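You operate a simulated robot arm through the tools that you are given. There is no shell and no other tool.

The job below is to be done with a simulated robot arm. You get a single attempt, and the scene is never put back.

## Task
Brush out bays D and F and set both sliders to WAIT.
Fine: put the brush back. What is to be rubbed or washed off counts as gone when no trace of it is left.

It is judged by the outcome, as a careful person would: the job done as asked, and still so three seconds after it is handed in. It fails if anything else is knocked over, pushed out of place, dropped, spilled or broken.

## Robot
A 6-joint arm with a two-finger gripper, fixed in place. Base frame: the origin is at the foot of the arm, x ahead of it, y to its left, z up. Readings come in m, degrees, newtons and seconds.
Its first joint turns from -166.0 to 166.0 degrees. Payload 3.43 kg.
Tool frame: the origin (TCP) lies between the finger pads and is the grasp point; the fingertips stand 0.02 m ahead of it; z points along the fingers, y is the line along which they close. The gripper opens to 0.19 m. The gripper's body begins 0.248 m behind the TCP.
Orientation is told as [roll, pitch, yaw] about the base's x, y, z axes, in that order, counted from this pose: with the fingers straight down and closing along the base's y, the tool's x points along the base's -x, its y along +y and its z along -z.

## Interface
- The arm moves only by the tool step_arm. Its argument "plan" is a list of rows, each a list of 7 numbers: the turn, a rotation vector about the tool's x, y, z in rad, then the shift along the tool's x, y, z in m, then the closure in counts, from 0 (fully open) to 255 (shut). In form: [[wx, wy, wz, x, y, z, grip], ...]. A call has 1 to 20 rows; each row shifts and turns the commanded pose from where the row before left it, along the tool's axes as they then stand. Rows are played at 5 a second. More than 0.05 m and 8.6 degrees between two rows, or a gripper value outside its range, and nothing of the call is played. Where a pose cannot be reached the arm comes as near as it can. A force on the tool above 40 N (or 10 N above the force at the start of the call, whichever is more), or a blocked arm, ends the call early, and 0.2 s more pass. The fingers move at their own pace (about 0.045 m/s each) and stop on an object; they squeeze with about 20 N. The grip force told is the motor's: it shows also when the fingers shut on nothing. Time passes only in rows, and 0.2 s behind the last, so rows that do not move let the fingers close. It gives the time, the measured TCP pose, the force on the tool (base axes), the opening and the grip force at its end, in the units of the frame above (readings bear some noise), with the torque about the TCP (base axes, N m) and any sound that the robot's microphone picked up, and new pictures: "show" is both (left out), scene, wrist or none.
- Cameras (640 x 400 px; columns grow to the right, rows downward): "scene" is fixed at [0.2198, 0.4998, 1.5171]; the picture's right is [-0.86, -0.52, 0.00], its down [-0.17, 0.28, -0.95] and it looks along [0.49, -0.81, -0.32] (base axes); focal length 369 px, centre (320, 200). "wrist" rides on the gripper at [0.07, -0.008, -0.288] in the tool frame; the picture's right is [0.12, 0.99, 0.00], its down [-0.96, 0.11, -0.25] and it looks along [-0.25, 0.03, 0.97] (tool axes); focal length 261 px, centre (320, 200). There is no depth. A picture from a camera that has moved, and an enlarged one, comes with that camera's place and axes in the base frame and with its lens.
- lift_body(by): slides the trunk up (or, below 0, down) by that many m; the arm rides with it, the base frame stays. It gives what a move gives, with no picture.
- inspect(camera, box): a new picture of the part [left, top, right, bottom] of that camera's present view, enlarged. The clock stands still meanwhile.
- hand_in(): hands the job in; it is judged then, once.

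Places have to be worked out from the pictures, the camera data and where the tool is seen. Open the gripper and draw the arm clear of the work before you hand the job in, unless the task says otherwise.

The tools are called by a JSON object that holds its "fn" and its "kwargs". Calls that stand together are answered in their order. step_arm: Moves the arm, as the interface text tells. Its arguments: {"type":"object","properties":{"plan":{"type":"array"},"show":{"type":"string","enum":["both","scene","wrist","none"]}},"required":["plan"]} The other tools are called the same way: lift_body (by) slides the trunk up or down; inspect (camera, box) takes an enlarged picture of a part of a camera's view; hand_in () hands the job in.

At the start:

```text
time: 0.0
tcp_pos: [0.5304, -0.2559, 1.343]
tool_rot: [0.0, -0.1, 0.1]
force: [0.1, 0.4, 0.7]
wrist_torque: [-0.01, -0.01, -0.02]
width: 0.1899
grip_force: 0.1
trunk travel left (down, up): [-0.175, 0.065]
```

scene: 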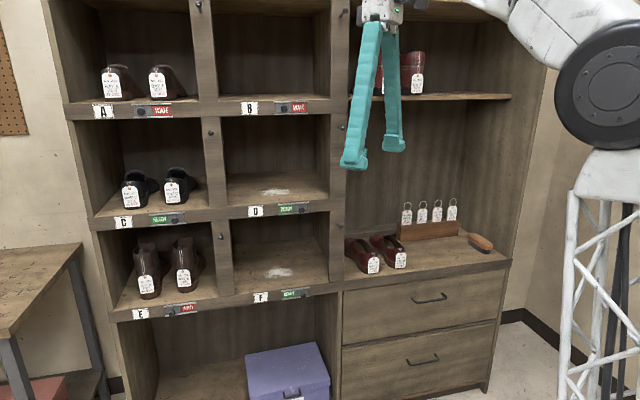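
wrist: 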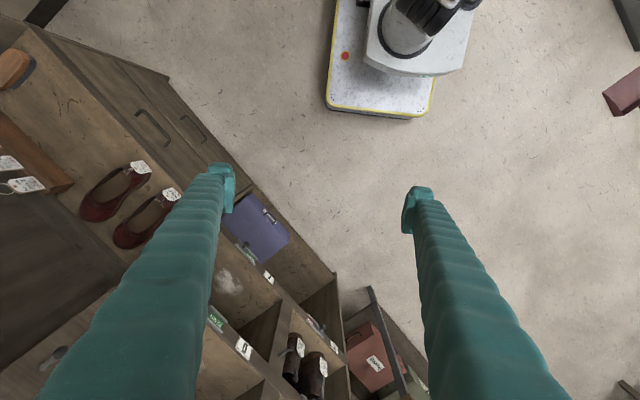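

I start by enlarging the relevant parts of the scene: the bays D and F, the sliders and the brush.

{"fn": "inspect", "kwargs": {"camera": "scene", "box": [210, 90, 350, 310]}}

{"fn": "inspect", "kwargs": {"camera": "scene", "box": [330, 180, 520, 300]}}

{"fn": "inspect", "kwargs": {"camera": "scene", "box": [80, 80, 340, 130]}}

{"fn": "inspect", "kwargs": {"camera": "scene", "box": [240, 190, 340, 310]}}

```text
1.82 times, centred on (280, 200) of scene
camera zoom: at [0.2198, 0.4998, 1.5171], right [-0.86, -0.52, 0.0], down [-0.17, 0.28, -0.95], along [0.49, -0.81, -0.32], focal length 671 px, centre (393, 200)
```

zoom: 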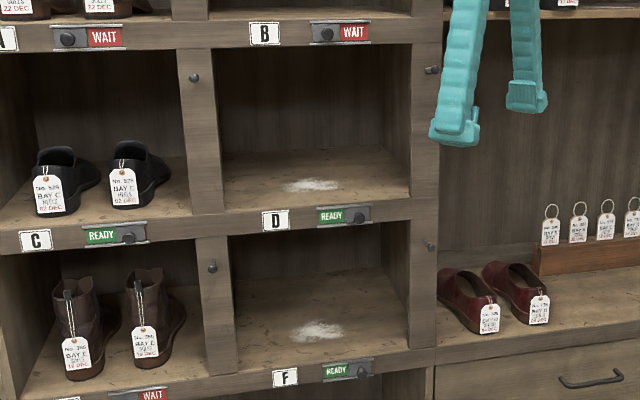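

```text
3.33 times, centred on (425, 240) of scene
camera zoom: at [0.2198, 0.4998, 1.5171], right [-0.86, -0.52, 0.0], down [-0.17, 0.28, -0.95], along [0.49, -0.81, -0.32], focal length 1231 px, centre (-30, 67)
```

zoom: 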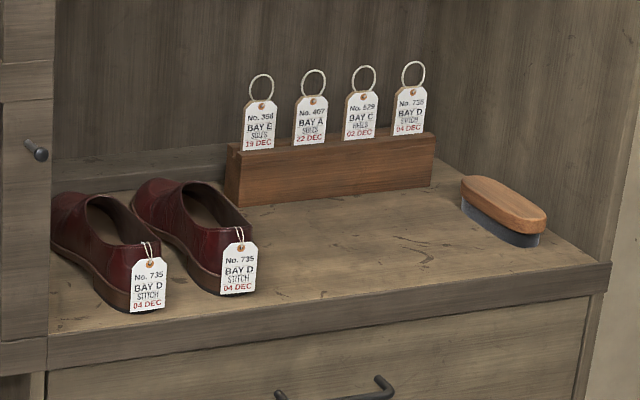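

```text
2.46 times, centred on (210, 105) of scene
camera zoom: at [0.2198, 0.4998, 1.5171], right [-0.86, -0.52, 0.0], down [-0.17, 0.28, -0.95], along [0.49, -0.81, -0.32], focal length 909 px, centre (591, 434)
```

zoom: 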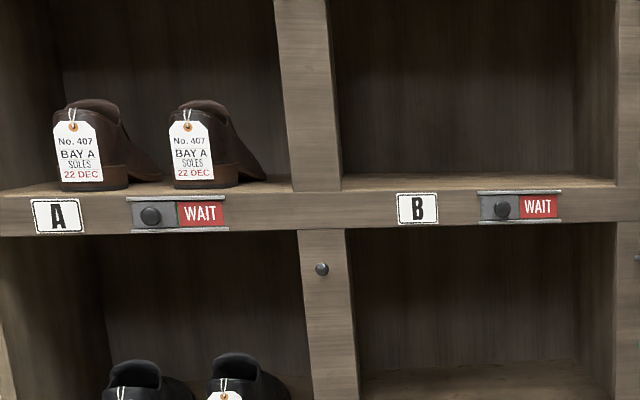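

```text
3.33 times, centred on (290, 250) of scene
camera zoom: at [0.2198, 0.4998, 1.5171], right [-0.86, -0.52, 0.0], down [-0.17, 0.28, -0.95], along [0.49, -0.81, -0.32], focal length 1231 px, centre (420, 33)
```

zoom: 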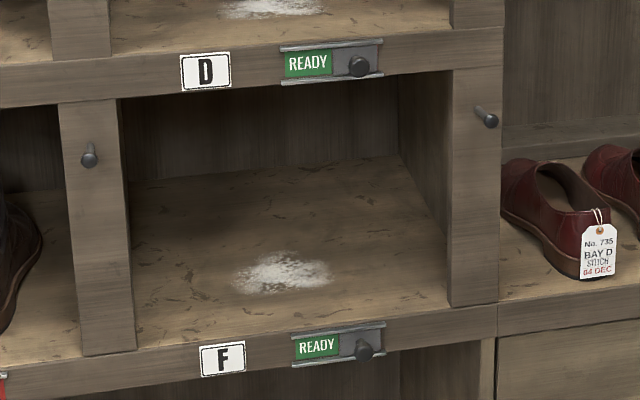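

The sliders D and F show READY with the knob at image right; A and B show WAIT with the knob at image left. I enlarge the wrist view to triangulate positions of brush, bays and front edge.

{"fn": "inspect", "kwargs": {"camera": "wrist", "box": [0, 20, 200, 260]}}

{"fn": "inspect", "kwargs": {"camera": "wrist", "box": [180, 180, 420, 400]}}

{"fn": "inspect", "kwargs": {"camera": "scene", "box": [440, 210, 520, 290]}}

```text
1.67 times, centred on (100, 140) of wrist
camera zoom: at [0.4601, -0.2617, 1.6296], right [-0.12, 0.99, 0.0], down [0.96, 0.11, 0.25], along [0.25, 0.03, -0.97], focal length 434 px, centre (687, 300)
```

zoom: 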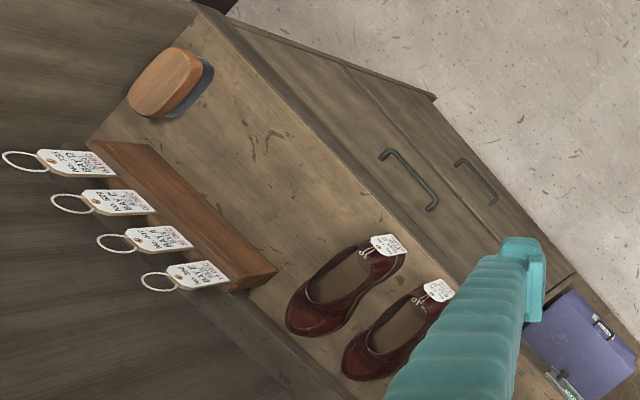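

```text
1.82 times, centred on (300, 290) of wrist
camera zoom: at [0.4601, -0.2617, 1.6296], right [-0.12, 0.99, 0.0], down [0.96, 0.11, 0.25], along [0.25, 0.03, -0.97], focal length 474 px, centre (356, 36)
```

zoom: 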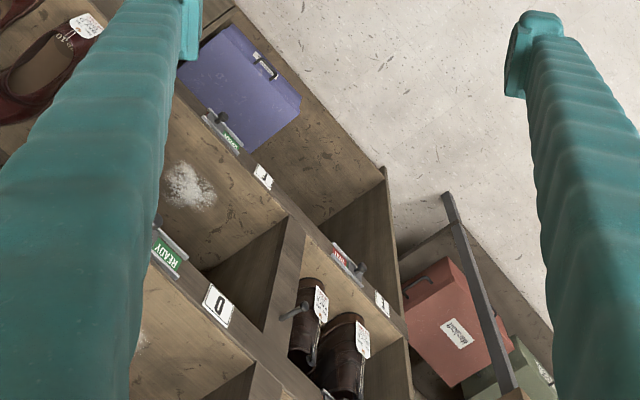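

```text
5.00 times, centred on (480, 250) of scene
camera zoom: at [0.2198, 0.4998, 1.5171], right [-0.86, -0.52, 0.0], down [-0.17, 0.28, -0.95], along [0.49, -0.81, -0.32], focal length 1846 px, centre (-480, -50)
```

zoom: 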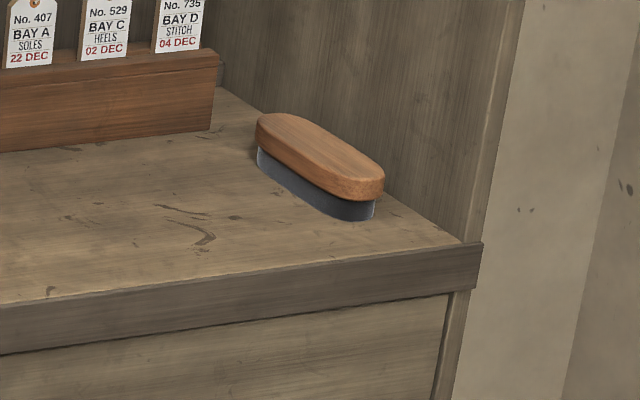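

The pictures put the cabinet front on a line running 45° to the base axes (about 0.99 m from the base, inward direction (0.707,-0.707)), counter/F floor at z≈0.766, D floor at z≈1.105, and the brush at about (0.39,-1.175). I first yaw the tool to face the cabinet and partly close the fingers.

{"fn": "step_arm", "kwargs": {"plan": [[0, 0, 0.1309, 0, 0, 0, 60], [0, 0, 0.1309, 0, 0, 0, 100], [0, 0, 0.1309, 0, 0, 0, 121], [0, 0, 0.1309, 0, 0, 0, 121], [0, 0, 0.1309, 0, 0, 0, 121], [0, 0, 0.1309, 0, 0, 0, 121]], "show": "both"}}

```text
time: 1.4
tcp_pos: [0.5314, -0.2542, 1.3428]
tool_rot: [0.0, 0.1, -45.1]
force: [-0.7, -0.1, -0.5]
wrist_torque: [0.01, 0.0, -0.04]
width: 0.0997
grip_force: 0.0
trunk travel left (down, up): [-0.175, 0.065]
camera wrist: at [0.4748, -0.2096, 1.6295], right [0.62, 0.78, 0.0], down [0.76, -0.6, 0.25], along [0.19, -0.15, -0.97], focal length 261 px, centre (320, 200)
```

scene: 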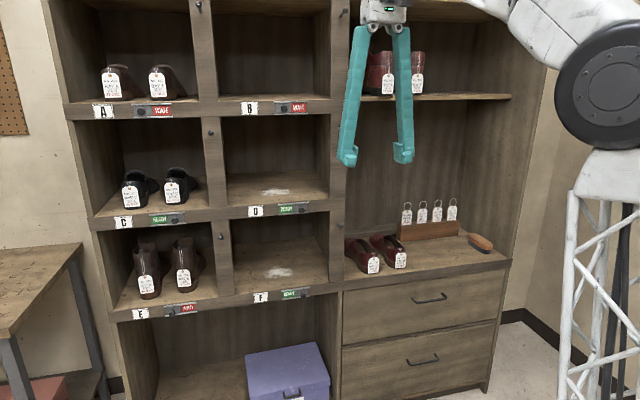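
wrist: 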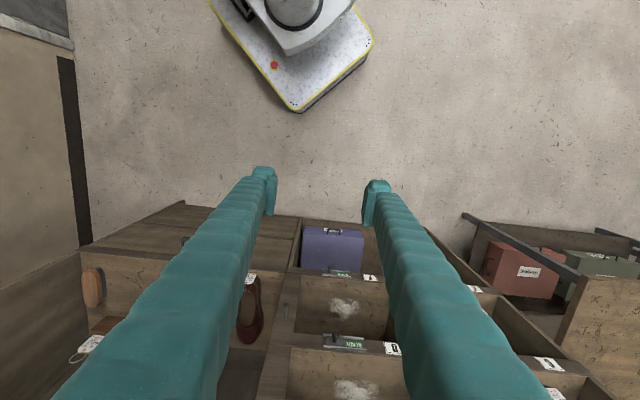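

Yaw is at -45°, the gripper opening is 0.10. Now I tilt the tool up by 60° so that it points into the cabinet 30° below horizontal, moving the TCP out on an arc.

{"fn": "step_arm", "kwargs": {"plan": [[0, -0.1496, 0, -0.048, 0, 0, 121], [0, -0.1496, 0, -0.048, 0, 0, 121], [0, -0.1496, 0, -0.048, 0, 0, 121], [0, -0.1496, 0, -0.048, 0, 0, 121], [0, -0.1496, 0, -0.048, 0, 0, 121], [0, -0.1496, 0, -0.048, 0, 0, 121], [0, -0.1496, 0, -0.048, 0, 0, 121], [0, 0, 0, 0, 0, 0, 121]], "show": "both"}}

```text
time: 3.2
tcp_pos: [0.7326, -0.4624, 1.4827]
tool_rot: [0.0, -60.2, -45.1]
force: [-0.8, 0.1, -0.7]
wrist_torque: [0.01, -0.02, -0.01]
width: 0.0998
grip_force: 0.0
trunk travel left (down, up): [-0.175, 0.065]
camera wrist: at [0.5256, -0.2653, 1.5636], right [0.66, 0.74, -0.1], down [0.27, -0.11, 0.96], along [0.7, -0.66, -0.27], focal length 261 px, centre (320, 200)
```

scene: 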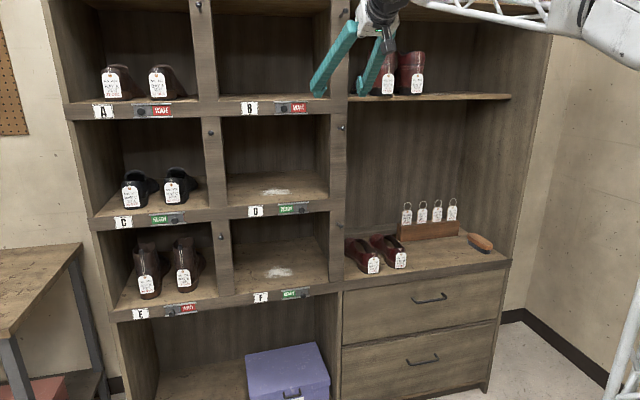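
wrist: 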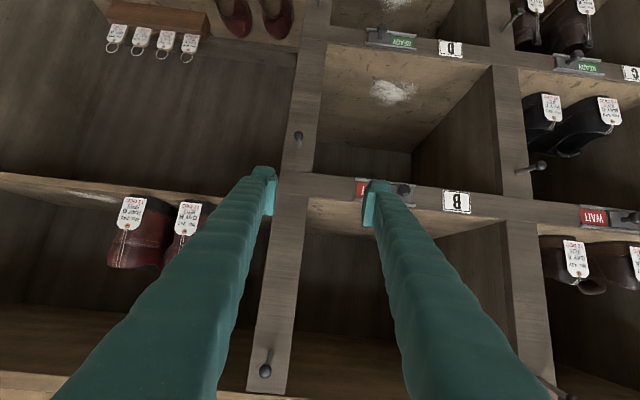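

The tilt worked (TCP about p=0.19 along the front, q=0.845 depth). Next I move sideways and down in front of the cabinet to look at the brush from a safe stand-off.

{"fn": "step_arm", "kwargs": {"plan": [[0, 0, 0, 0.0232, -0.039, 0.01066, 121], [0, 0, 0, 0.0232, -0.039, 0.01066, 121], [0, 0, 0, 0.0232, -0.039, 0.01066, 121], [0, 0, 0, 0.0232, -0.039, 0.01066, 121], [0, 0, 0, 0.0232, -0.039, 0.01066, 121], [0, 0, 0, 0.0232, -0.039, 0.01066, 121], [0, 0, 0, 0.0232, -0.039, 0.01066, 121], [0, 0, 0, 0.0232, -0.039, 0.01066, 121], [0, 0, 0, 0.0232, -0.039, 0.01066, 121], [0, 0, 0, 0.0232, -0.039, 0.01066, 121], [0, 0, 0, 0.0232, -0.039, 0.01066, 121], [0, 0, 0, 0.0232, -0.039, 0.01066, 121], [0, 0, 0, 0.0232, -0.039, 0.01066, 121], [0, 0, 0, 0.0232, -0.039, 0.01066, 121], [0, 0, 0, 0.0232, -0.039, 0.01066, 121], [0, 0, 0, 0.0232, -0.039, 0.01066, 121], [0, 0, 0, 0.0232, -0.039, 0.01066, 121], [0, 0, 0, 0.0232, -0.039, 0.01066, 121], [0, 0, 0, 0.0232, -0.039, 0.01066, 121]], "show": "both"}}

```text
time: 7.2
tcp_pos: [0.1803, -0.9512, 0.9999]
tool_rot: [-0.1, -60.0, -45.0]
force: [0.7, 0.8, 1.5]
wrist_torque: [0.03, 0.2, -0.14]
width: 0.0999
grip_force: 0.0
trunk travel left (down, up): [-0.175, 0.065]
camera wrist: at [-0.0274, -0.7547, 1.0814], right [0.66, 0.74, -0.1], down [0.27, -0.11, 0.96], along [0.7, -0.66, -0.27], focal length 261 px, centre (320, 200)
```

scene: 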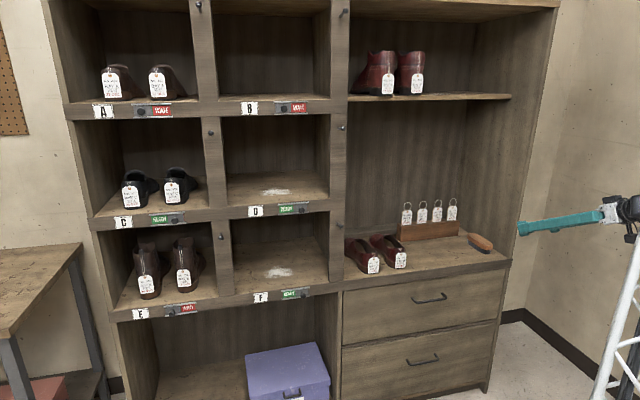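
wrist: 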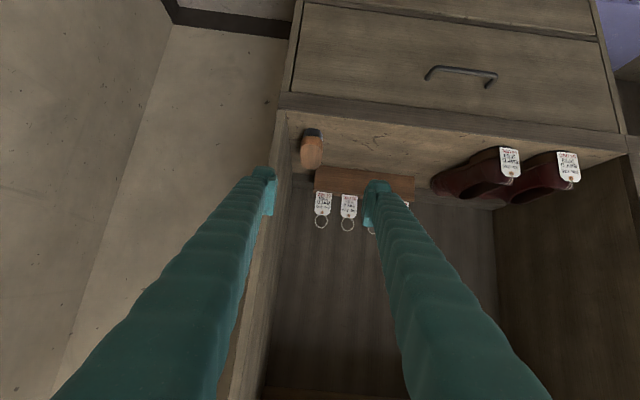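

The arm reaches this area fine. I enlarge the brush in the wrist view to pin down its place and orientation.

{"fn": "inspect", "kwargs": {"camera": "wrist", "box": [260, 90, 380, 210]}}

{"fn": "inspect", "kwargs": {"camera": "scene", "box": [455, 220, 515, 270]}}

```text
3.33 times, centred on (320, 150) of wrist
camera zoom: at [-0.0274, -0.7547, 1.0814], right [0.66, 0.74, -0.1], down [0.27, -0.11, 0.96], along [0.7, -0.66, -0.27], focal length 869 px, centre (320, 367)
```

zoom: 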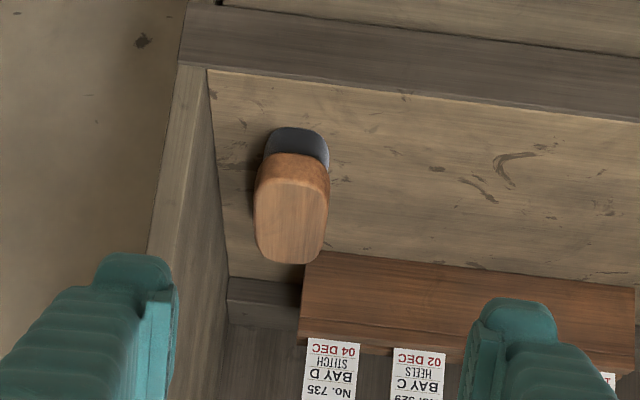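

```text
8.00 times, centred on (485, 245) of scene
camera zoom: at [0.2198, 0.4998, 1.5171], right [-0.86, -0.52, 0.0], down [-0.17, 0.28, -0.95], along [0.49, -0.81, -0.32], focal length 2954 px, centre (-1000, -160)
```

zoom: 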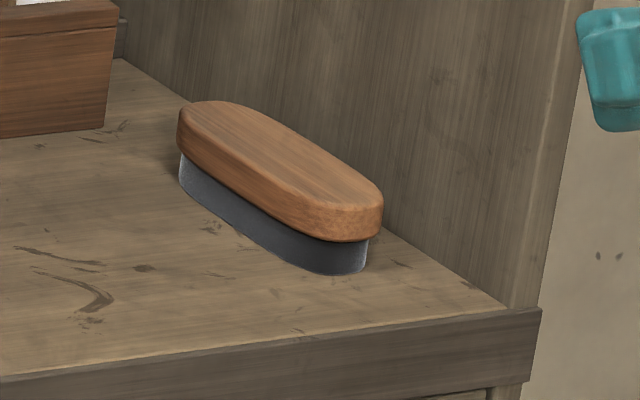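

The brush lies with its long axis along the depth direction, centre about p=-0.567, q=1.11, ~0.052 wide, with the right wall ~0.035 from its edge. I check the fingertip shape before fitting a finger into that gap.

{"fn": "inspect", "kwargs": {"camera": "wrist", "box": [230, 150, 410, 260]}}

{"fn": "inspect", "kwargs": {"camera": "scene", "box": [510, 180, 640, 260]}}

```text
3.56 times, centred on (320, 205) of wrist
camera zoom: at [-0.0274, -0.7547, 1.0814], right [0.66, 0.74, -0.1], down [0.27, -0.11, 0.96], along [0.7, -0.66, -0.27], focal length 927 px, centre (320, 182)
```

zoom: 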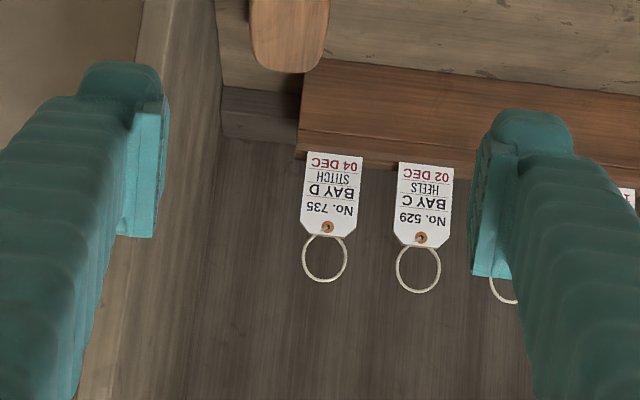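

```text
4.92 times, centred on (575, 220) of scene
camera zoom: at [0.2198, 0.4998, 1.5171], right [-0.86, -0.52, 0.0], down [-0.17, 0.28, -0.95], along [0.49, -0.81, -0.32], focal length 1818 px, centre (-935, 102)
```

zoom: 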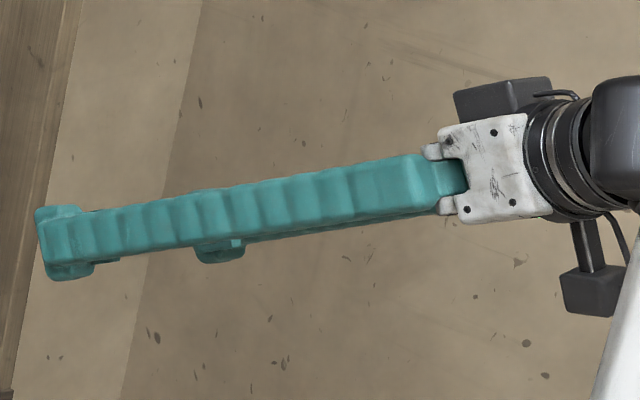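

Finger tips look about 0.03 thick at most, so a slim opening is needed. I close to ~0.064 and move to a pre-grasp pose about 0.18 m behind the grasp point to check alignment.

{"fn": "step_arm", "kwargs": {"plan": [[0, 0, 0, 0.0031, -0.0041, 0.0362, 169], [0, 0, 0, 0.0031, -0.0041, 0.0362, 169], [0, 0, 0, 0.0031, -0.0041, 0.0362, 169], [0, 0, 0, 0.0031, -0.0041, 0.0362, 169], [0, 0, 0, 0.0031, -0.0041, 0.0362, 169], [0, 0, 0, 0, 0, 0, 169]], "show": "both"}}

{"fn": "inspect", "kwargs": {"camera": "wrist", "box": [240, 70, 400, 230]}}

{"fn": "inspect", "kwargs": {"camera": "scene", "box": [440, 190, 560, 280]}}

```text
time: 8.6
tcp_pos: [0.2701, -1.0731, 0.895]
tool_rot: [-0.1, -60.0, -45.1]
force: [-0.7, -0.2, 1.0]
wrist_torque: [-0.01, 0.0, -0.03]
width: 0.0639
grip_force: 0.0
trunk travel left (down, up): [-0.175, 0.065]
camera wrist: at [0.0634, -0.8771, 0.9768], right [0.66, 0.74, -0.1], down [0.27, -0.11, 0.96], along [0.7, -0.66, -0.27], focal length 261 px, centre (320, 200)
```

scene: 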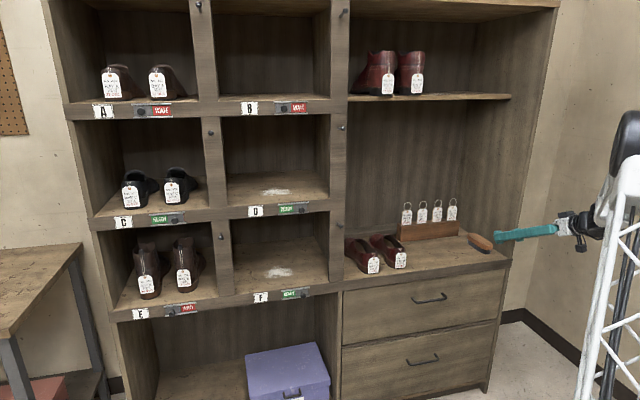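
wrist: 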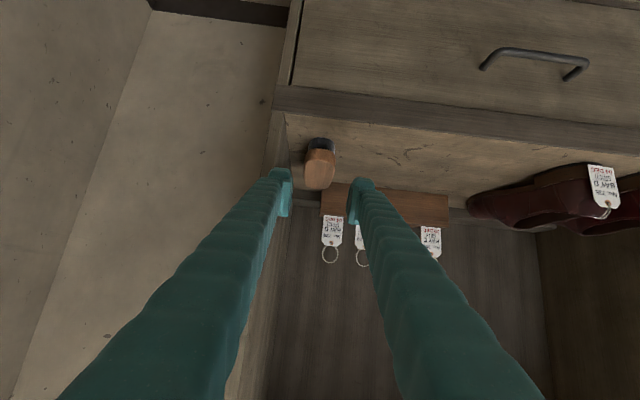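

```text
2.50 times, centred on (320, 150) of wrist
camera zoom: at [0.0634, -0.8771, 0.9768], right [0.66, 0.74, -0.1], down [0.27, -0.11, 0.96], along [0.7, -0.66, -0.27], focal length 652 px, centre (320, 325)
```

zoom: 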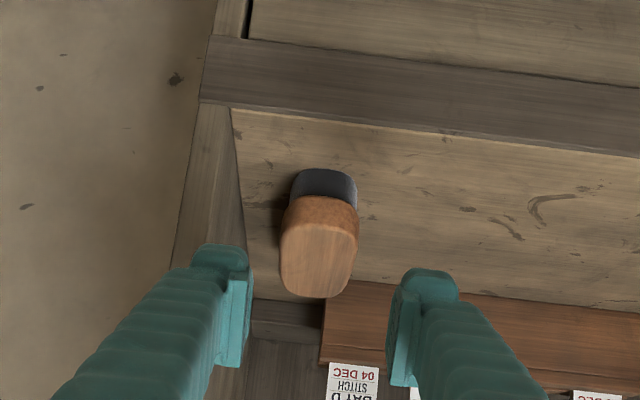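

```text
4.44 times, centred on (500, 235) of scene
camera zoom: at [0.2198, 0.4998, 1.5171], right [-0.86, -0.52, 0.0], down [-0.17, 0.28, -0.95], along [0.49, -0.81, -0.32], focal length 1641 px, centre (-480, 44)
```

zoom: 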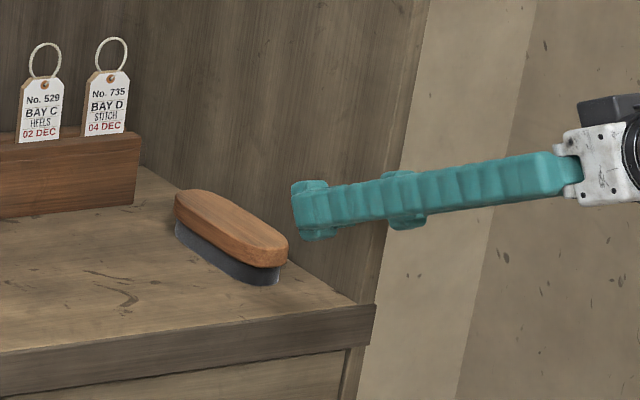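

In this view the brush's centre is p≈-0.568, q≈1.105, with its right edge ~0.033 from the side wall. I'll drop to grasp height (TCP z≈0.806) just in front of the brush, shifted 3 mm left, then slide in horizontally.

{"fn": "step_arm", "kwargs": {"plan": [[0, 0, 0, 0.019, 0.0009, 0.0264, 169], [0, 0, 0, 0.019, 0.0009, 0.0264, 169], [0, 0, 0, 0.019, 0.0009, 0.0264, 169], [0, 0, 0, 0, 0, 0, 169]], "show": "both"}}

{"fn": "inspect", "kwargs": {"camera": "wrist", "box": [240, 100, 400, 240]}}

{"fn": "inspect", "kwargs": {"camera": "scene", "box": [450, 210, 550, 285]}}

```text
time: 9.6
tcp_pos: [0.2996, -1.099, 0.8062]
tool_rot: [0.0, -60.0, -45.0]
force: [0.4, 0.2, -0.1]
wrist_torque: [0.0, -0.01, 0.01]
width: 0.0641
grip_force: 0.0
trunk travel left (down, up): [-0.175, 0.065]
camera wrist: at [0.093, -0.9023, 0.8883], right [0.66, 0.74, -0.1], down [0.27, -0.11, 0.96], along [0.7, -0.66, -0.27], focal length 261 px, centre (320, 200)
```

scene: 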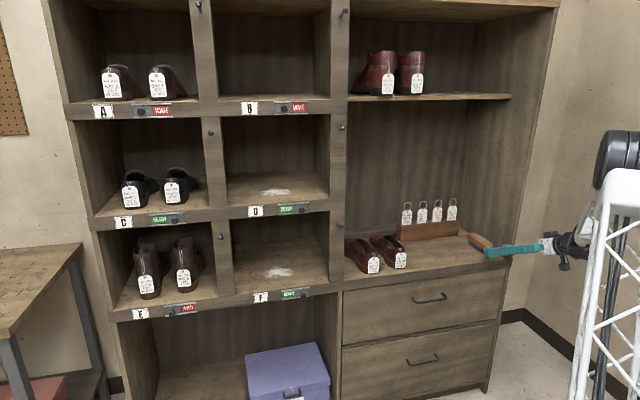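
wrist: 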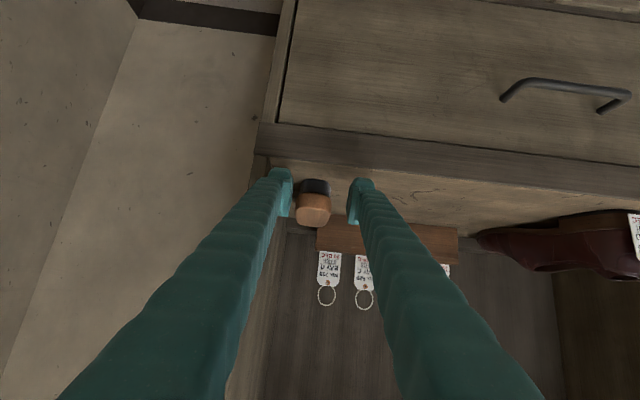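

```text
2.86 times, centred on (320, 170) of wrist
camera zoom: at [0.093, -0.9023, 0.8883], right [0.66, 0.74, -0.1], down [0.27, -0.11, 0.96], along [0.7, -0.66, -0.27], focal length 745 px, centre (320, 286)
```

zoom: 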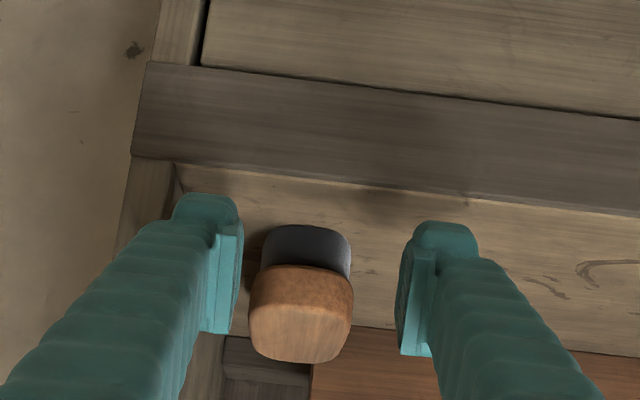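

```text
5.33 times, centred on (500, 248) of scene
camera zoom: at [0.2198, 0.4998, 1.5171], right [-0.86, -0.52, 0.0], down [-0.17, 0.28, -0.95], along [0.49, -0.81, -0.32], focal length 1970 px, centre (-640, -53)
```

zoom: 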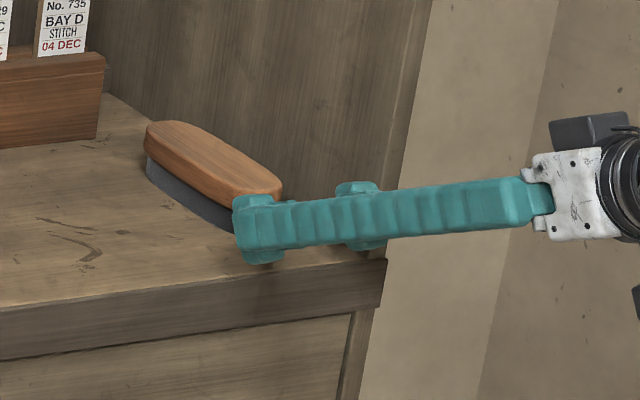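

Alignment is good: the right finger has ~2 mm to the brush edge and ~2 mm to the wall. I slide in horizontally in small steps, watching the force.

{"fn": "step_arm", "kwargs": {"plan": [[0, 0, 0, -0.0075, 0, 0.013, 169], [0, 0, 0, -0.0075, 0, 0.013, 169], [0, 0, 0, -0.0075, 0, 0.013, 169], [0, 0, 0, -0.0075, 0, 0.013, 169]], "show": "wrist"}}

{"fn": "inspect", "kwargs": {"camera": "wrist", "box": [240, 120, 400, 240]}}

{"fn": "inspect", "kwargs": {"camera": "scene", "box": [450, 210, 550, 285]}}

```text
time: 10.6
tcp_pos: [0.3436, -1.1413, 0.8077]
tool_rot: [0.0, -60.0, -45.0]
force: [-0.5, -0.4, -0.1]
wrist_torque: [-0.03, 0.02, 0.02]
width: 0.0641
grip_force: 0.2
trunk travel left (down, up): [-0.175, 0.065]
camera wrist: at [0.1357, -0.9451, 0.8889], right [0.66, 0.74, -0.1], down [0.27, -0.11, 0.96], along [0.7, -0.66, -0.27], focal length 261 px, centre (320, 200)
```

wrist: 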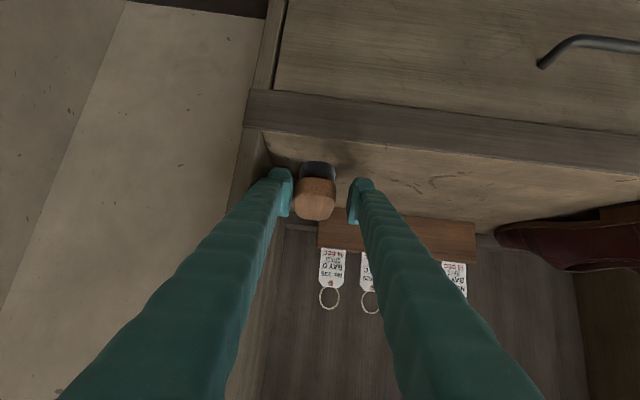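

```text
3.33 times, centred on (320, 180) of wrist
camera zoom: at [0.1357, -0.9451, 0.8889], right [0.66, 0.74, -0.1], down [0.27, -0.11, 0.96], along [0.7, -0.66, -0.27], focal length 869 px, centre (320, 267)
```

zoom: 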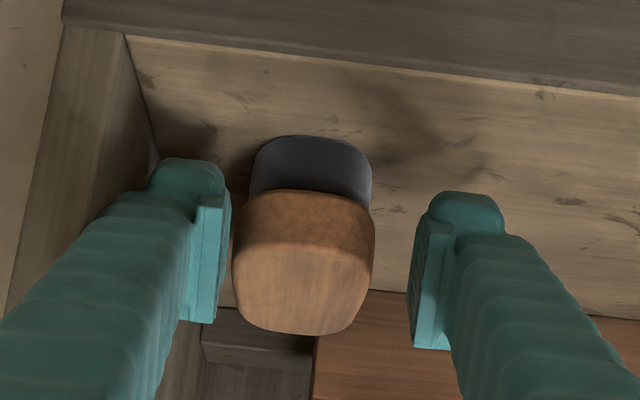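

```text
5.33 times, centred on (500, 248) of scene
camera zoom: at [0.2198, 0.4998, 1.5171], right [-0.86, -0.52, 0.0], down [-0.17, 0.28, -0.95], along [0.49, -0.81, -0.32], focal length 1970 px, centre (-640, -53)
```

zoom: 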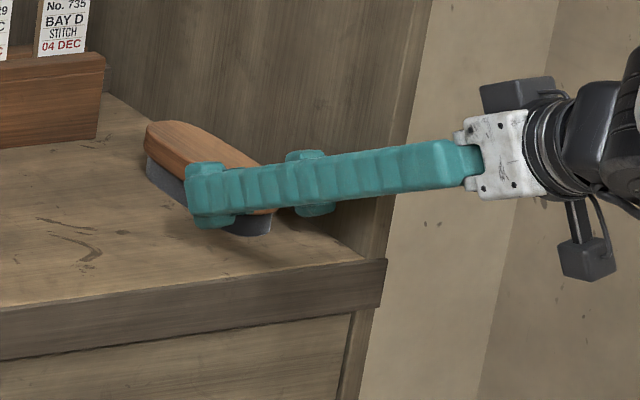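

No contact so far and the fingers straddle the near end. I continue 0.055 m to the brush's middle.

{"fn": "step_arm", "kwargs": {"plan": [[0, 0, 0, -0.0069, 0, 0.0119, 169], [0, 0, 0, -0.0069, 0, 0.0119, 169], [0, 0, 0, -0.0069, 0, 0.0119, 169], [0, 0, 0, -0.0069, 0, 0.0119, 169]], "show": "wrist"}}

{"fn": "inspect", "kwargs": {"camera": "wrist", "box": [240, 120, 400, 240]}}

{"fn": "inspect", "kwargs": {"camera": "scene", "box": [450, 210, 550, 285]}}

```text
time: 11.6
tcp_pos: [0.3832, -1.1808, 0.8062]
tool_rot: [0.0, -60.1, -45.2]
force: [-0.5, 0.4, 0.0]
wrist_torque: [0.01, 0.02, -0.02]
width: 0.064
grip_force: 0.0
trunk travel left (down, up): [-0.175, 0.065]
camera wrist: at [0.1751, -0.9837, 0.8875], right [0.66, 0.74, -0.1], down [0.27, -0.11, 0.96], along [0.7, -0.66, -0.27], focal length 261 px, centre (320, 200)
```

wrist: 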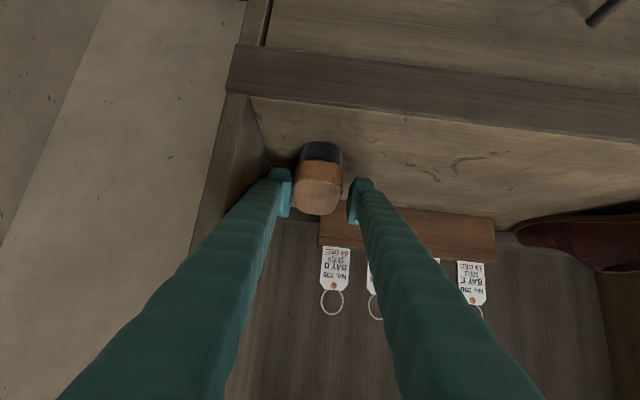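

```text
3.33 times, centred on (320, 180) of wrist
camera zoom: at [0.1751, -0.9837, 0.8875], right [0.66, 0.74, -0.1], down [0.27, -0.11, 0.96], along [0.7, -0.66, -0.27], focal length 869 px, centre (320, 267)
```

zoom: 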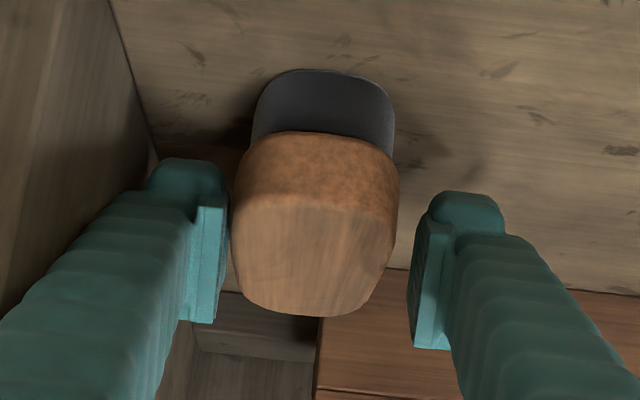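

```text
5.33 times, centred on (500, 248) of scene
camera zoom: at [0.2198, 0.4998, 1.5171], right [-0.86, -0.52, 0.0], down [-0.17, 0.28, -0.95], along [0.49, -0.81, -0.32], focal length 1970 px, centre (-640, -53)
```

zoom: 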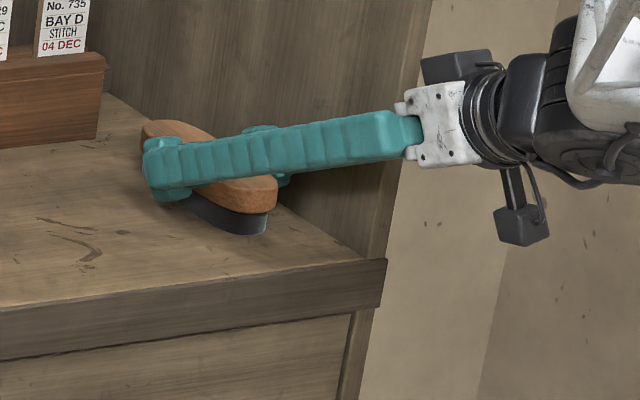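

The fingers now stand beside the brush's middle (TCP p=-0.564, q=1.106, z=0.806). I close the gripper.

{"fn": "step_arm", "kwargs": {"plan": [[0, 0, 0, 0, 0, 0, 200], [0, 0, 0, 0, 0, 0, 230], [0, 0, 0, 0, 0, 0, 255], [0, 0, 0, 0, 0, 0, 255]], "show": "wrist"}}

{"fn": "inspect", "kwargs": {"camera": "wrist", "box": [240, 120, 400, 240]}}

{"fn": "inspect", "kwargs": {"camera": "scene", "box": [450, 210, 550, 285]}}

```text
time: 12.6
tcp_pos: [0.3823, -1.1798, 0.806]
tool_rot: [0.2, -60.0, -45.0]
force: [1.3, -0.6, 0.3]
wrist_torque: [-0.01, -0.03, -0.02]
width: 0.0547
grip_force: 20.0
trunk travel left (down, up): [-0.175, 0.065]
camera wrist: at [0.175, -0.9836, 0.8876], right [0.66, 0.74, -0.1], down [0.27, -0.11, 0.96], along [0.7, -0.66, -0.27], focal length 261 px, centre (320, 200)
```

wrist: 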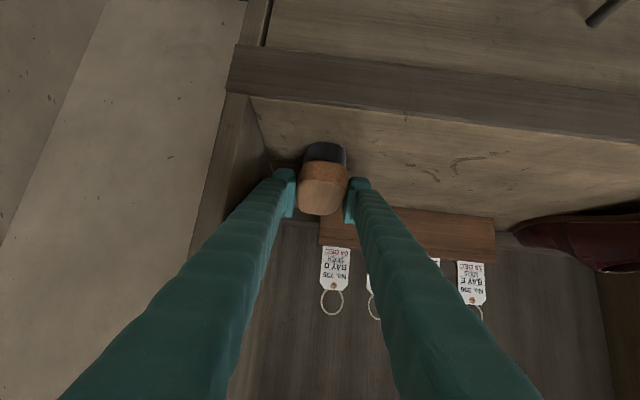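

```text
3.33 times, centred on (320, 180) of wrist
camera zoom: at [0.175, -0.9836, 0.8876], right [0.66, 0.74, -0.1], down [0.27, -0.11, 0.96], along [0.7, -0.66, -0.27], focal length 869 px, centre (320, 267)
```

zoom: 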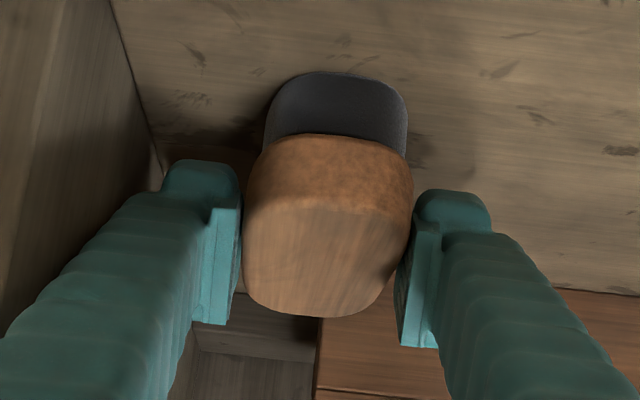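

```text
5.33 times, centred on (500, 248) of scene
camera zoom: at [0.2198, 0.4998, 1.5171], right [-0.86, -0.52, 0.0], down [-0.17, 0.28, -0.95], along [0.49, -0.81, -0.32], focal length 1970 px, centre (-640, -53)
```

zoom: 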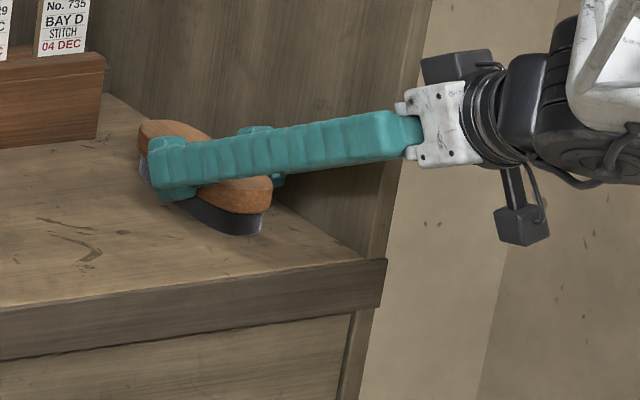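

The brush is held (width 0.0547, 20 N); it shifted ~4.5 mm left when gripped, so its home is p≈-0.568, q≈1.106. I lift it 4 cm and withdraw straight out.

{"fn": "step_arm", "kwargs": {"plan": [[0, 0, 0, -0.0087, 0, -0.005, 255], [0, 0, 0, -0.01732, 0, -0.01, 255], [0, 0, 0, -0.01732, 0, -0.01, 255], [0, 0, 0, 0.0115, 0, -0.0199, 255], [0, 0, 0, 0.023, 0, -0.0398, 255], [0, 0, 0, 0.023, 0, -0.0398, 255], [0, 0, 0, 0.023, 0, -0.0398, 255], [0, 0, 0, 0.023, 0, -0.0398, 255], [0, 0, 0, 0.023, 0, -0.0398, 255], [0, 0, 0, 0.0115, 0, -0.0199, 255]], "show": "both"}}

{"fn": "inspect", "kwargs": {"camera": "scene", "box": [440, 190, 640, 290]}}

{"fn": "inspect", "kwargs": {"camera": "wrist", "box": [240, 120, 400, 240]}}

```text
time: 14.8
tcp_pos: [0.1871, -0.984, 0.8561]
tool_rot: [0.2, -60.1, -45.1]
force: [0.4, 0.2, -0.4]
wrist_torque: [0.0, 0.0, -0.04]
width: 0.0001
grip_force: 20.0
trunk travel left (down, up): [-0.175, 0.065]
camera wrist: at [-0.02, -0.7881, 0.9372], right [0.66, 0.74, -0.1], down [0.27, -0.11, 0.96], along [0.7, -0.66, -0.27], focal length 261 px, centre (320, 200)
```

scene: 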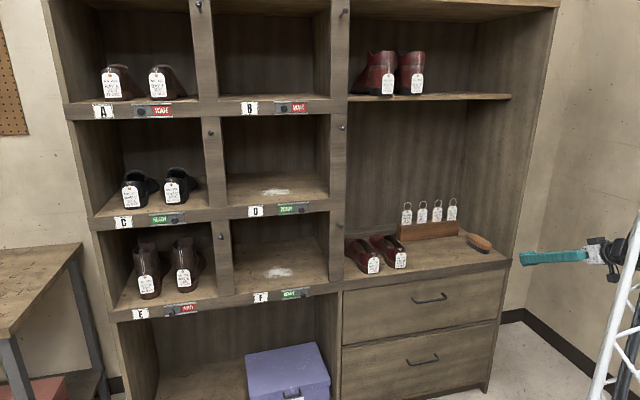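
wrist: 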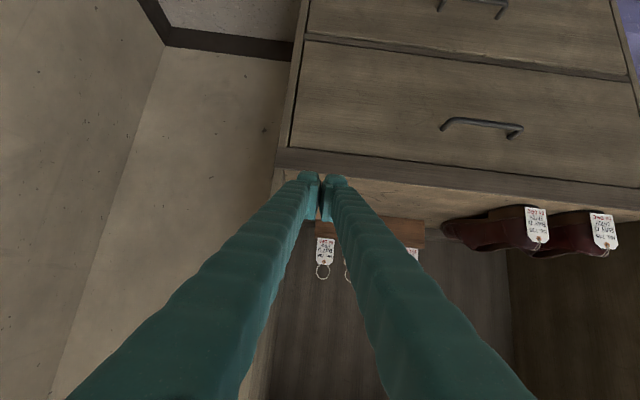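

```text
3.20 times, centred on (540, 240) of scene
camera zoom: at [0.2198, 0.4998, 1.5171], right [-0.86, -0.52, 0.0], down [-0.17, 0.28, -0.95], along [0.49, -0.81, -0.32], focal length 1182 px, centre (-384, 72)
```

zoom: 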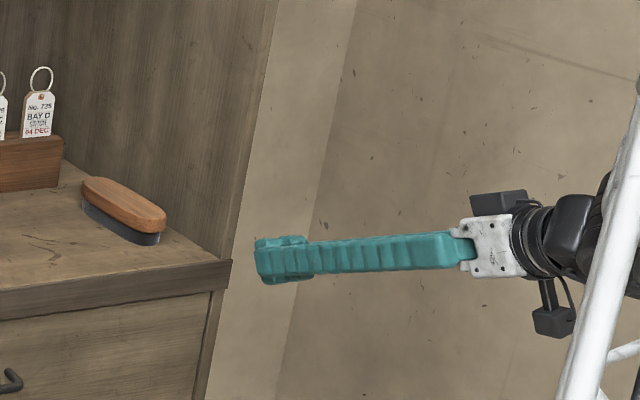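

```text
3.33 times, centred on (320, 180) of wrist
camera zoom: at [-0.02, -0.7881, 0.9372], right [0.66, 0.74, -0.1], down [0.27, -0.11, 0.96], along [0.7, -0.66, -0.27], focal length 869 px, centre (320, 267)
```

zoom: 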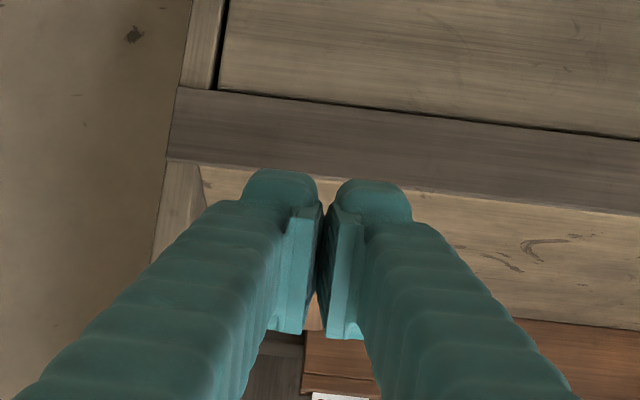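

The fingers closed on nothing: the brush slipped out and still stands upright on the counter. I check exactly how it lies now.

{"fn": "inspect", "kwargs": {"camera": "scene", "box": [450, 210, 550, 285]}}

{"fn": "inspect", "kwargs": {"camera": "scene", "box": [455, 220, 515, 270]}}

```text
5.33 times, centred on (500, 248) of scene
camera zoom: at [0.2198, 0.4998, 1.5171], right [-0.86, -0.52, 0.0], down [-0.17, 0.28, -0.95], along [0.49, -0.81, -0.32], focal length 1970 px, centre (-640, -53)
```

zoom: 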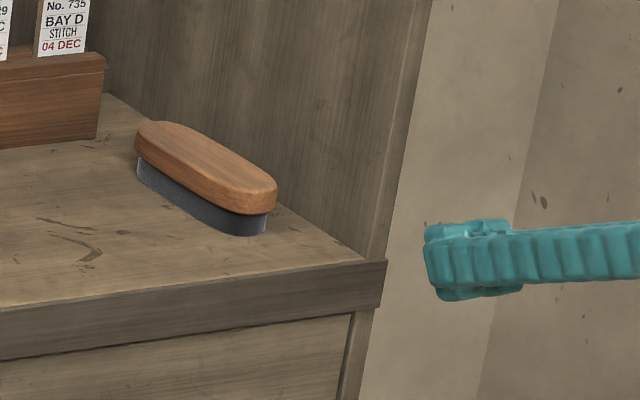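

```text
8.00 times, centred on (485, 245) of scene
camera zoom: at [0.2198, 0.4998, 1.5171], right [-0.86, -0.52, 0.0], down [-0.17, 0.28, -0.95], along [0.49, -0.81, -0.32], focal length 2954 px, centre (-1000, -160)
```

zoom: 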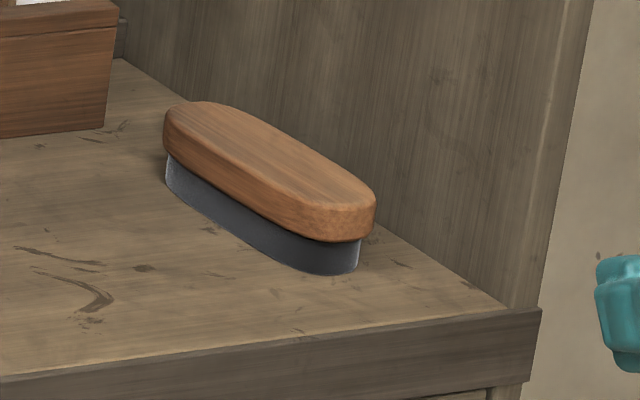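

The brush only shifted ~5 mm left and was never lifted: the pads seem to sit a bit on the far (upper) side of the tool axis, so they only caught the rounded top edge. I'll roll the tool 180° about its axis so the pads reach lower and the wrist camera looks from above.

{"fn": "step_arm", "kwargs": {"plan": [[0, 0, -0.1496, 0, 0, 0, 240], [0, 0, -0.1496, 0, 0, 0, 200], [0, 0, -0.1496, 0, 0, 0, 169], [0, 0, -0.1496, 0, 0, 0, 169], [0, 0, -0.1496, 0, 0, 0, 169], [0, 0, -0.1496, 0, 0, 0, 169], [0, 0, -0.1496, 0, 0, 0, 169], [0, 0, -0.1496, 0, 0, 0, 169], [0, 0, -0.1496, 0, 0, 0, 169], [0, 0, -0.1496, 0, 0, 0, 169], [0, 0, -0.1496, 0, 0, 0, 169], [0, 0, -0.1496, 0, 0, 0, 169], [0, 0, -0.1496, 0, 0, 0, 169], [0, 0, -0.1496, 0, 0, 0, 169], [0, 0, -0.1496, 0, 0, 0, 169], [0, 0, -0.1496, 0, 0, 0, 169], [0, 0, -0.1496, 0, 0, 0, 169], [0, 0, -0.1496, 0, 0, 0, 169], [0, 0, -0.1496, 0, 0, 0, 169], [0, 0, -0.1496, 0, 0, 0, 169]], "show": "both"}}

```text
time: 18.1
tcp_pos: [0.2811, -1.1468, 1.1101]
tool_rot: [-39.1, 19.2, 68.7]
force: [-19.5, 23.1, 0.2]
wrist_torque: [0.98, 0.41, -1.13]
width: 0.0739
grip_force: 9.7
out of reach, approached as far as the arm can: row 6, 7, 8, 9, 10, 11, 12, 13, 14, 15, 16
trunk travel left (down, up): [-0.175, 0.065]
stopped in row 16: the force on the tool passed its limit at 252 N (the readings are from after the stop); the commanded pose is now the measured one
camera wrist: at [0.1206, -1.0743, 1.3483], right [-0.83, -0.01, -0.55], down [0.12, 0.97, -0.2], along [0.54, -0.23, -0.81], focal length 261 px, centre (320, 200)
```

scene: 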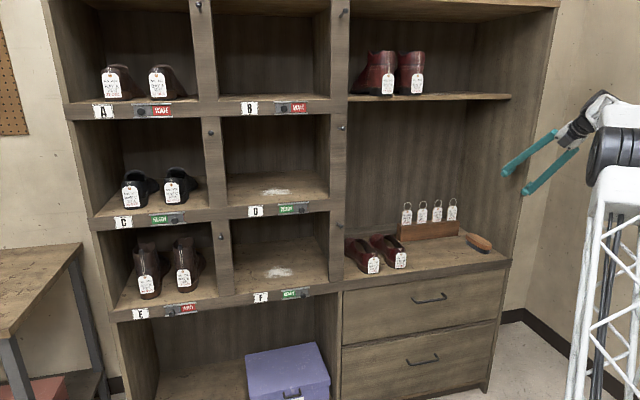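
wrist: 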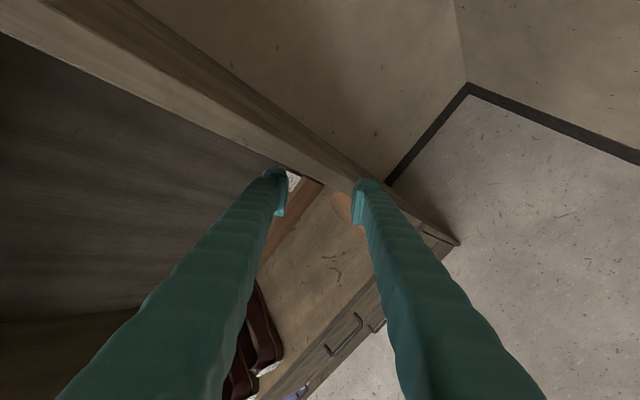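

That roll ran into a joint limit: the arm drifted and a finger now presses on the front edge of the cabinet's right wall. Nothing looks displaced. I back straight out away from the cabinet in small steps.

{"fn": "step_arm", "kwargs": {"plan": [[0, 0, 0, -0.0075, 0.0126, -0.0135, 169], [0, 0, 0, -0.0149, 0.0252, -0.0271, 169], [0, 0, 0, -0.0149, 0.0252, -0.0271, 169]], "show": "both"}}

```text
time: 18.9
tcp_pos: [0.2371, -1.0984, 1.1401]
tool_rot: [-37.8, 18.2, 68.0]
force: [1.6, -0.8, -0.7]
wrist_torque: [-0.02, 0.07, 0.0]
width: 0.0641
grip_force: 0.2
out of reach, approached as far as the arm can: row 2, 3
trunk travel left (down, up): [-0.175, 0.065]
camera wrist: at [0.081, -1.0281, 1.3816], right [-0.84, 0.01, -0.54], down [0.13, 0.97, -0.18], along [0.53, -0.22, -0.82], focal length 261 px, centre (320, 200)
```

scene: 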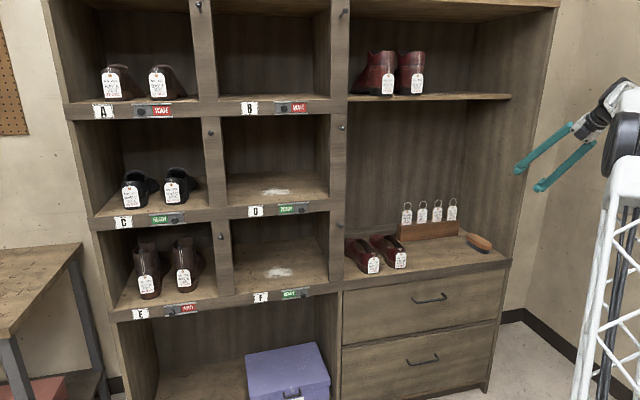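
wrist: 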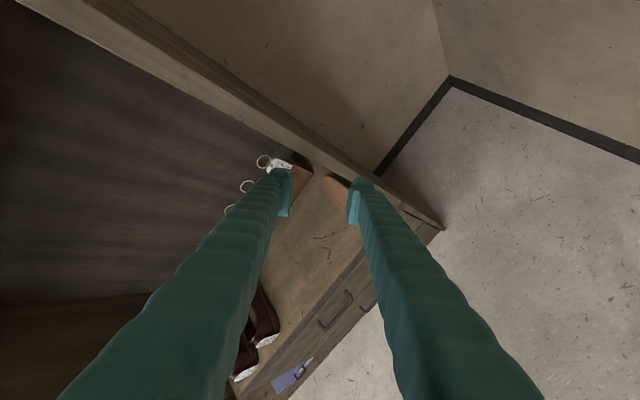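

The finger is free and no force remains. Now I roll back toward the earlier, well-behaved orientation in free space, a few rows at a time.

{"fn": "step_arm", "kwargs": {"plan": [[0.0217, -0.0112, 0.1374, 0, 0, 0, 169], [0.0217, -0.0112, 0.1374, 0, 0, 0, 169], [0.0217, -0.0112, 0.1374, 0, 0, 0, 169], [0.0217, -0.0112, 0.1374, 0, 0, 0, 169], [0.0217, -0.0112, 0.1374, 0, 0, 0, 169]], "show": "scene"}}

```text
time: 20.1
tcp_pos: [0.2381, -1.0978, 1.1387]
tool_rot: [-47.7, -10.8, 42.5]
force: [-0.4, -0.1, 0.3]
wrist_torque: [-0.01, 0.04, 0.02]
width: 0.0638
grip_force: 0.1
trunk travel left (down, up): [-0.175, 0.065]
```

scene: 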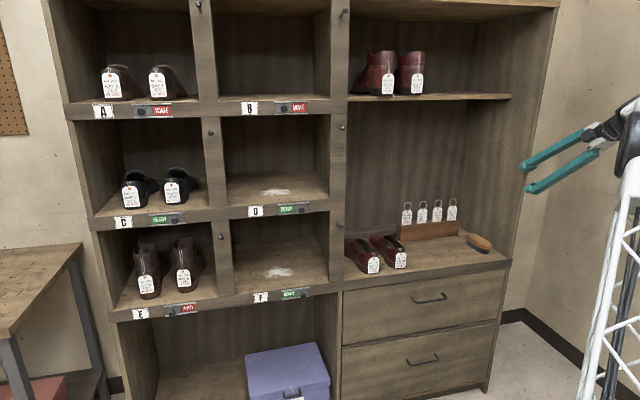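

Rolling back works without limits. I continue to the original roll.

{"fn": "step_arm", "kwargs": {"plan": [[0.0217, -0.0112, 0.1374, 0, 0, 0, 169], [0.0217, -0.0112, 0.1374, 0, 0, 0, 169], [0.0217, -0.0112, 0.1374, 0, 0, 0, 169], [0.0217, -0.0112, 0.1374, 0, 0, 0, 169], [0.0217, -0.0112, 0.1374, 0, 0, 0, 169], [0.0217, -0.0112, 0.1374, 0, 0, 0, 169], [0.0217, -0.0112, 0.1374, 0, 0, 0, 169], [0.0217, -0.0112, 0.1374, 0, 0, 0, 169], [0.0217, -0.0112, 0.1374, 0, 0, 0, 169], [0.0217, -0.0112, 0.1374, 0, 0, 0, 169]], "show": "both"}}

```text
time: 22.3
tcp_pos: [0.2372, -1.0978, 1.138]
tool_rot: [-0.8, -60.3, -43.4]
force: [0.1, -0.5, -0.2]
wrist_torque: [0.03, -0.02, 0.07]
width: 0.0639
grip_force: 0.0
trunk travel left (down, up): [-0.175, 0.065]
camera wrist: at [0.027, -0.9044, 1.2188], right [0.65, 0.75, -0.11], down [0.27, -0.1, 0.96], along [0.71, -0.65, -0.27], focal length 261 px, centre (320, 200)
```

scene: 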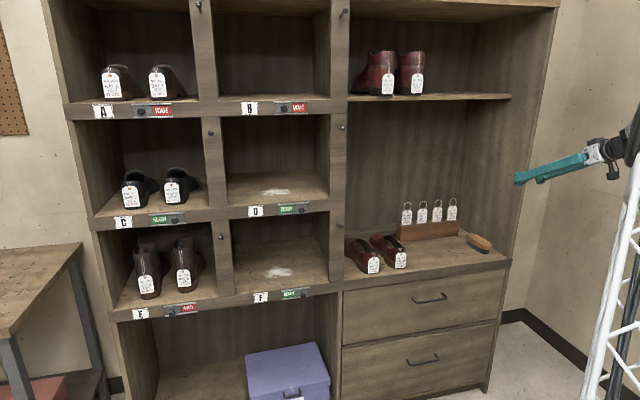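
wrist: 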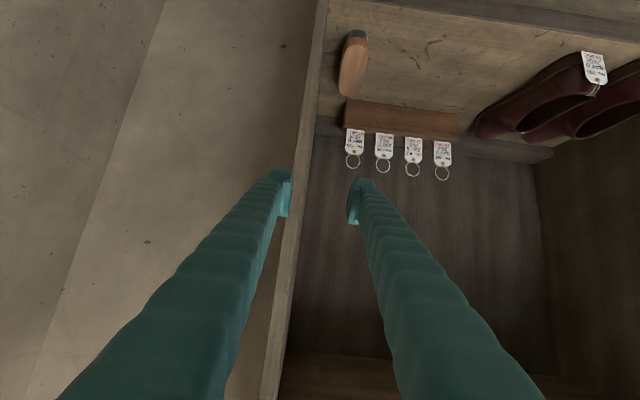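

The orientation is restored and everything on the counter looks unmoved. I back off further and test rolling the other way (positive), in small batches, to see if it stays in reach.

{"fn": "step_arm", "kwargs": {"plan": [[0, 0, 0, 0.0188, 0.025, -0.0325, 169], [0, 0, 0, 0.0188, 0.025, -0.0325, 169], [0, 0, 0, 0.0188, 0.025, -0.0325, 169], [0, 0, 0, 0.0188, 0.025, -0.0325, 169], [0, 0, 0.1, 0, 0, 0, 169], [0, 0, 0.1496, 0, 0, 0, 169], [0, 0, 0.1496, 0, 0, 0, 169]], "show": "none"}}

```text
time: 23.9
tcp_pos: [0.1989, -0.9225, 1.1369]
tool_rot: [33.8, -53.4, -84.2]
force: [0.4, 0.6, -0.5]
wrist_torque: [0.02, -0.01, -0.02]
width: 0.064
grip_force: 0.1
trunk travel left (down, up): [-0.175, 0.065]
```

Positive roll is in reach so far. I continue with a few more rows.

{"fn": "step_arm", "kwargs": {"plan": [[0, 0, 0.1443, 0, 0, 0, 169], [0, 0, 0.1443, 0, 0, 0, 169], [0, 0, 0.1443, 0, 0, 0, 169], [0, 0, 0.1443, 0, 0, 0, 169], [0, 0, 0.1443, 0, 0, 0, 169]], "show": "none"}}

```text
time: 25.1
tcp_pos: [0.2005, -0.9228, 1.1375]
tool_rot: [57.6, -22.4, -120.7]
force: [0.5, -0.3, 0.0]
wrist_torque: [0.01, -0.03, -0.03]
width: 0.0641
grip_force: 0.0
trunk travel left (down, up): [-0.175, 0.065]
```

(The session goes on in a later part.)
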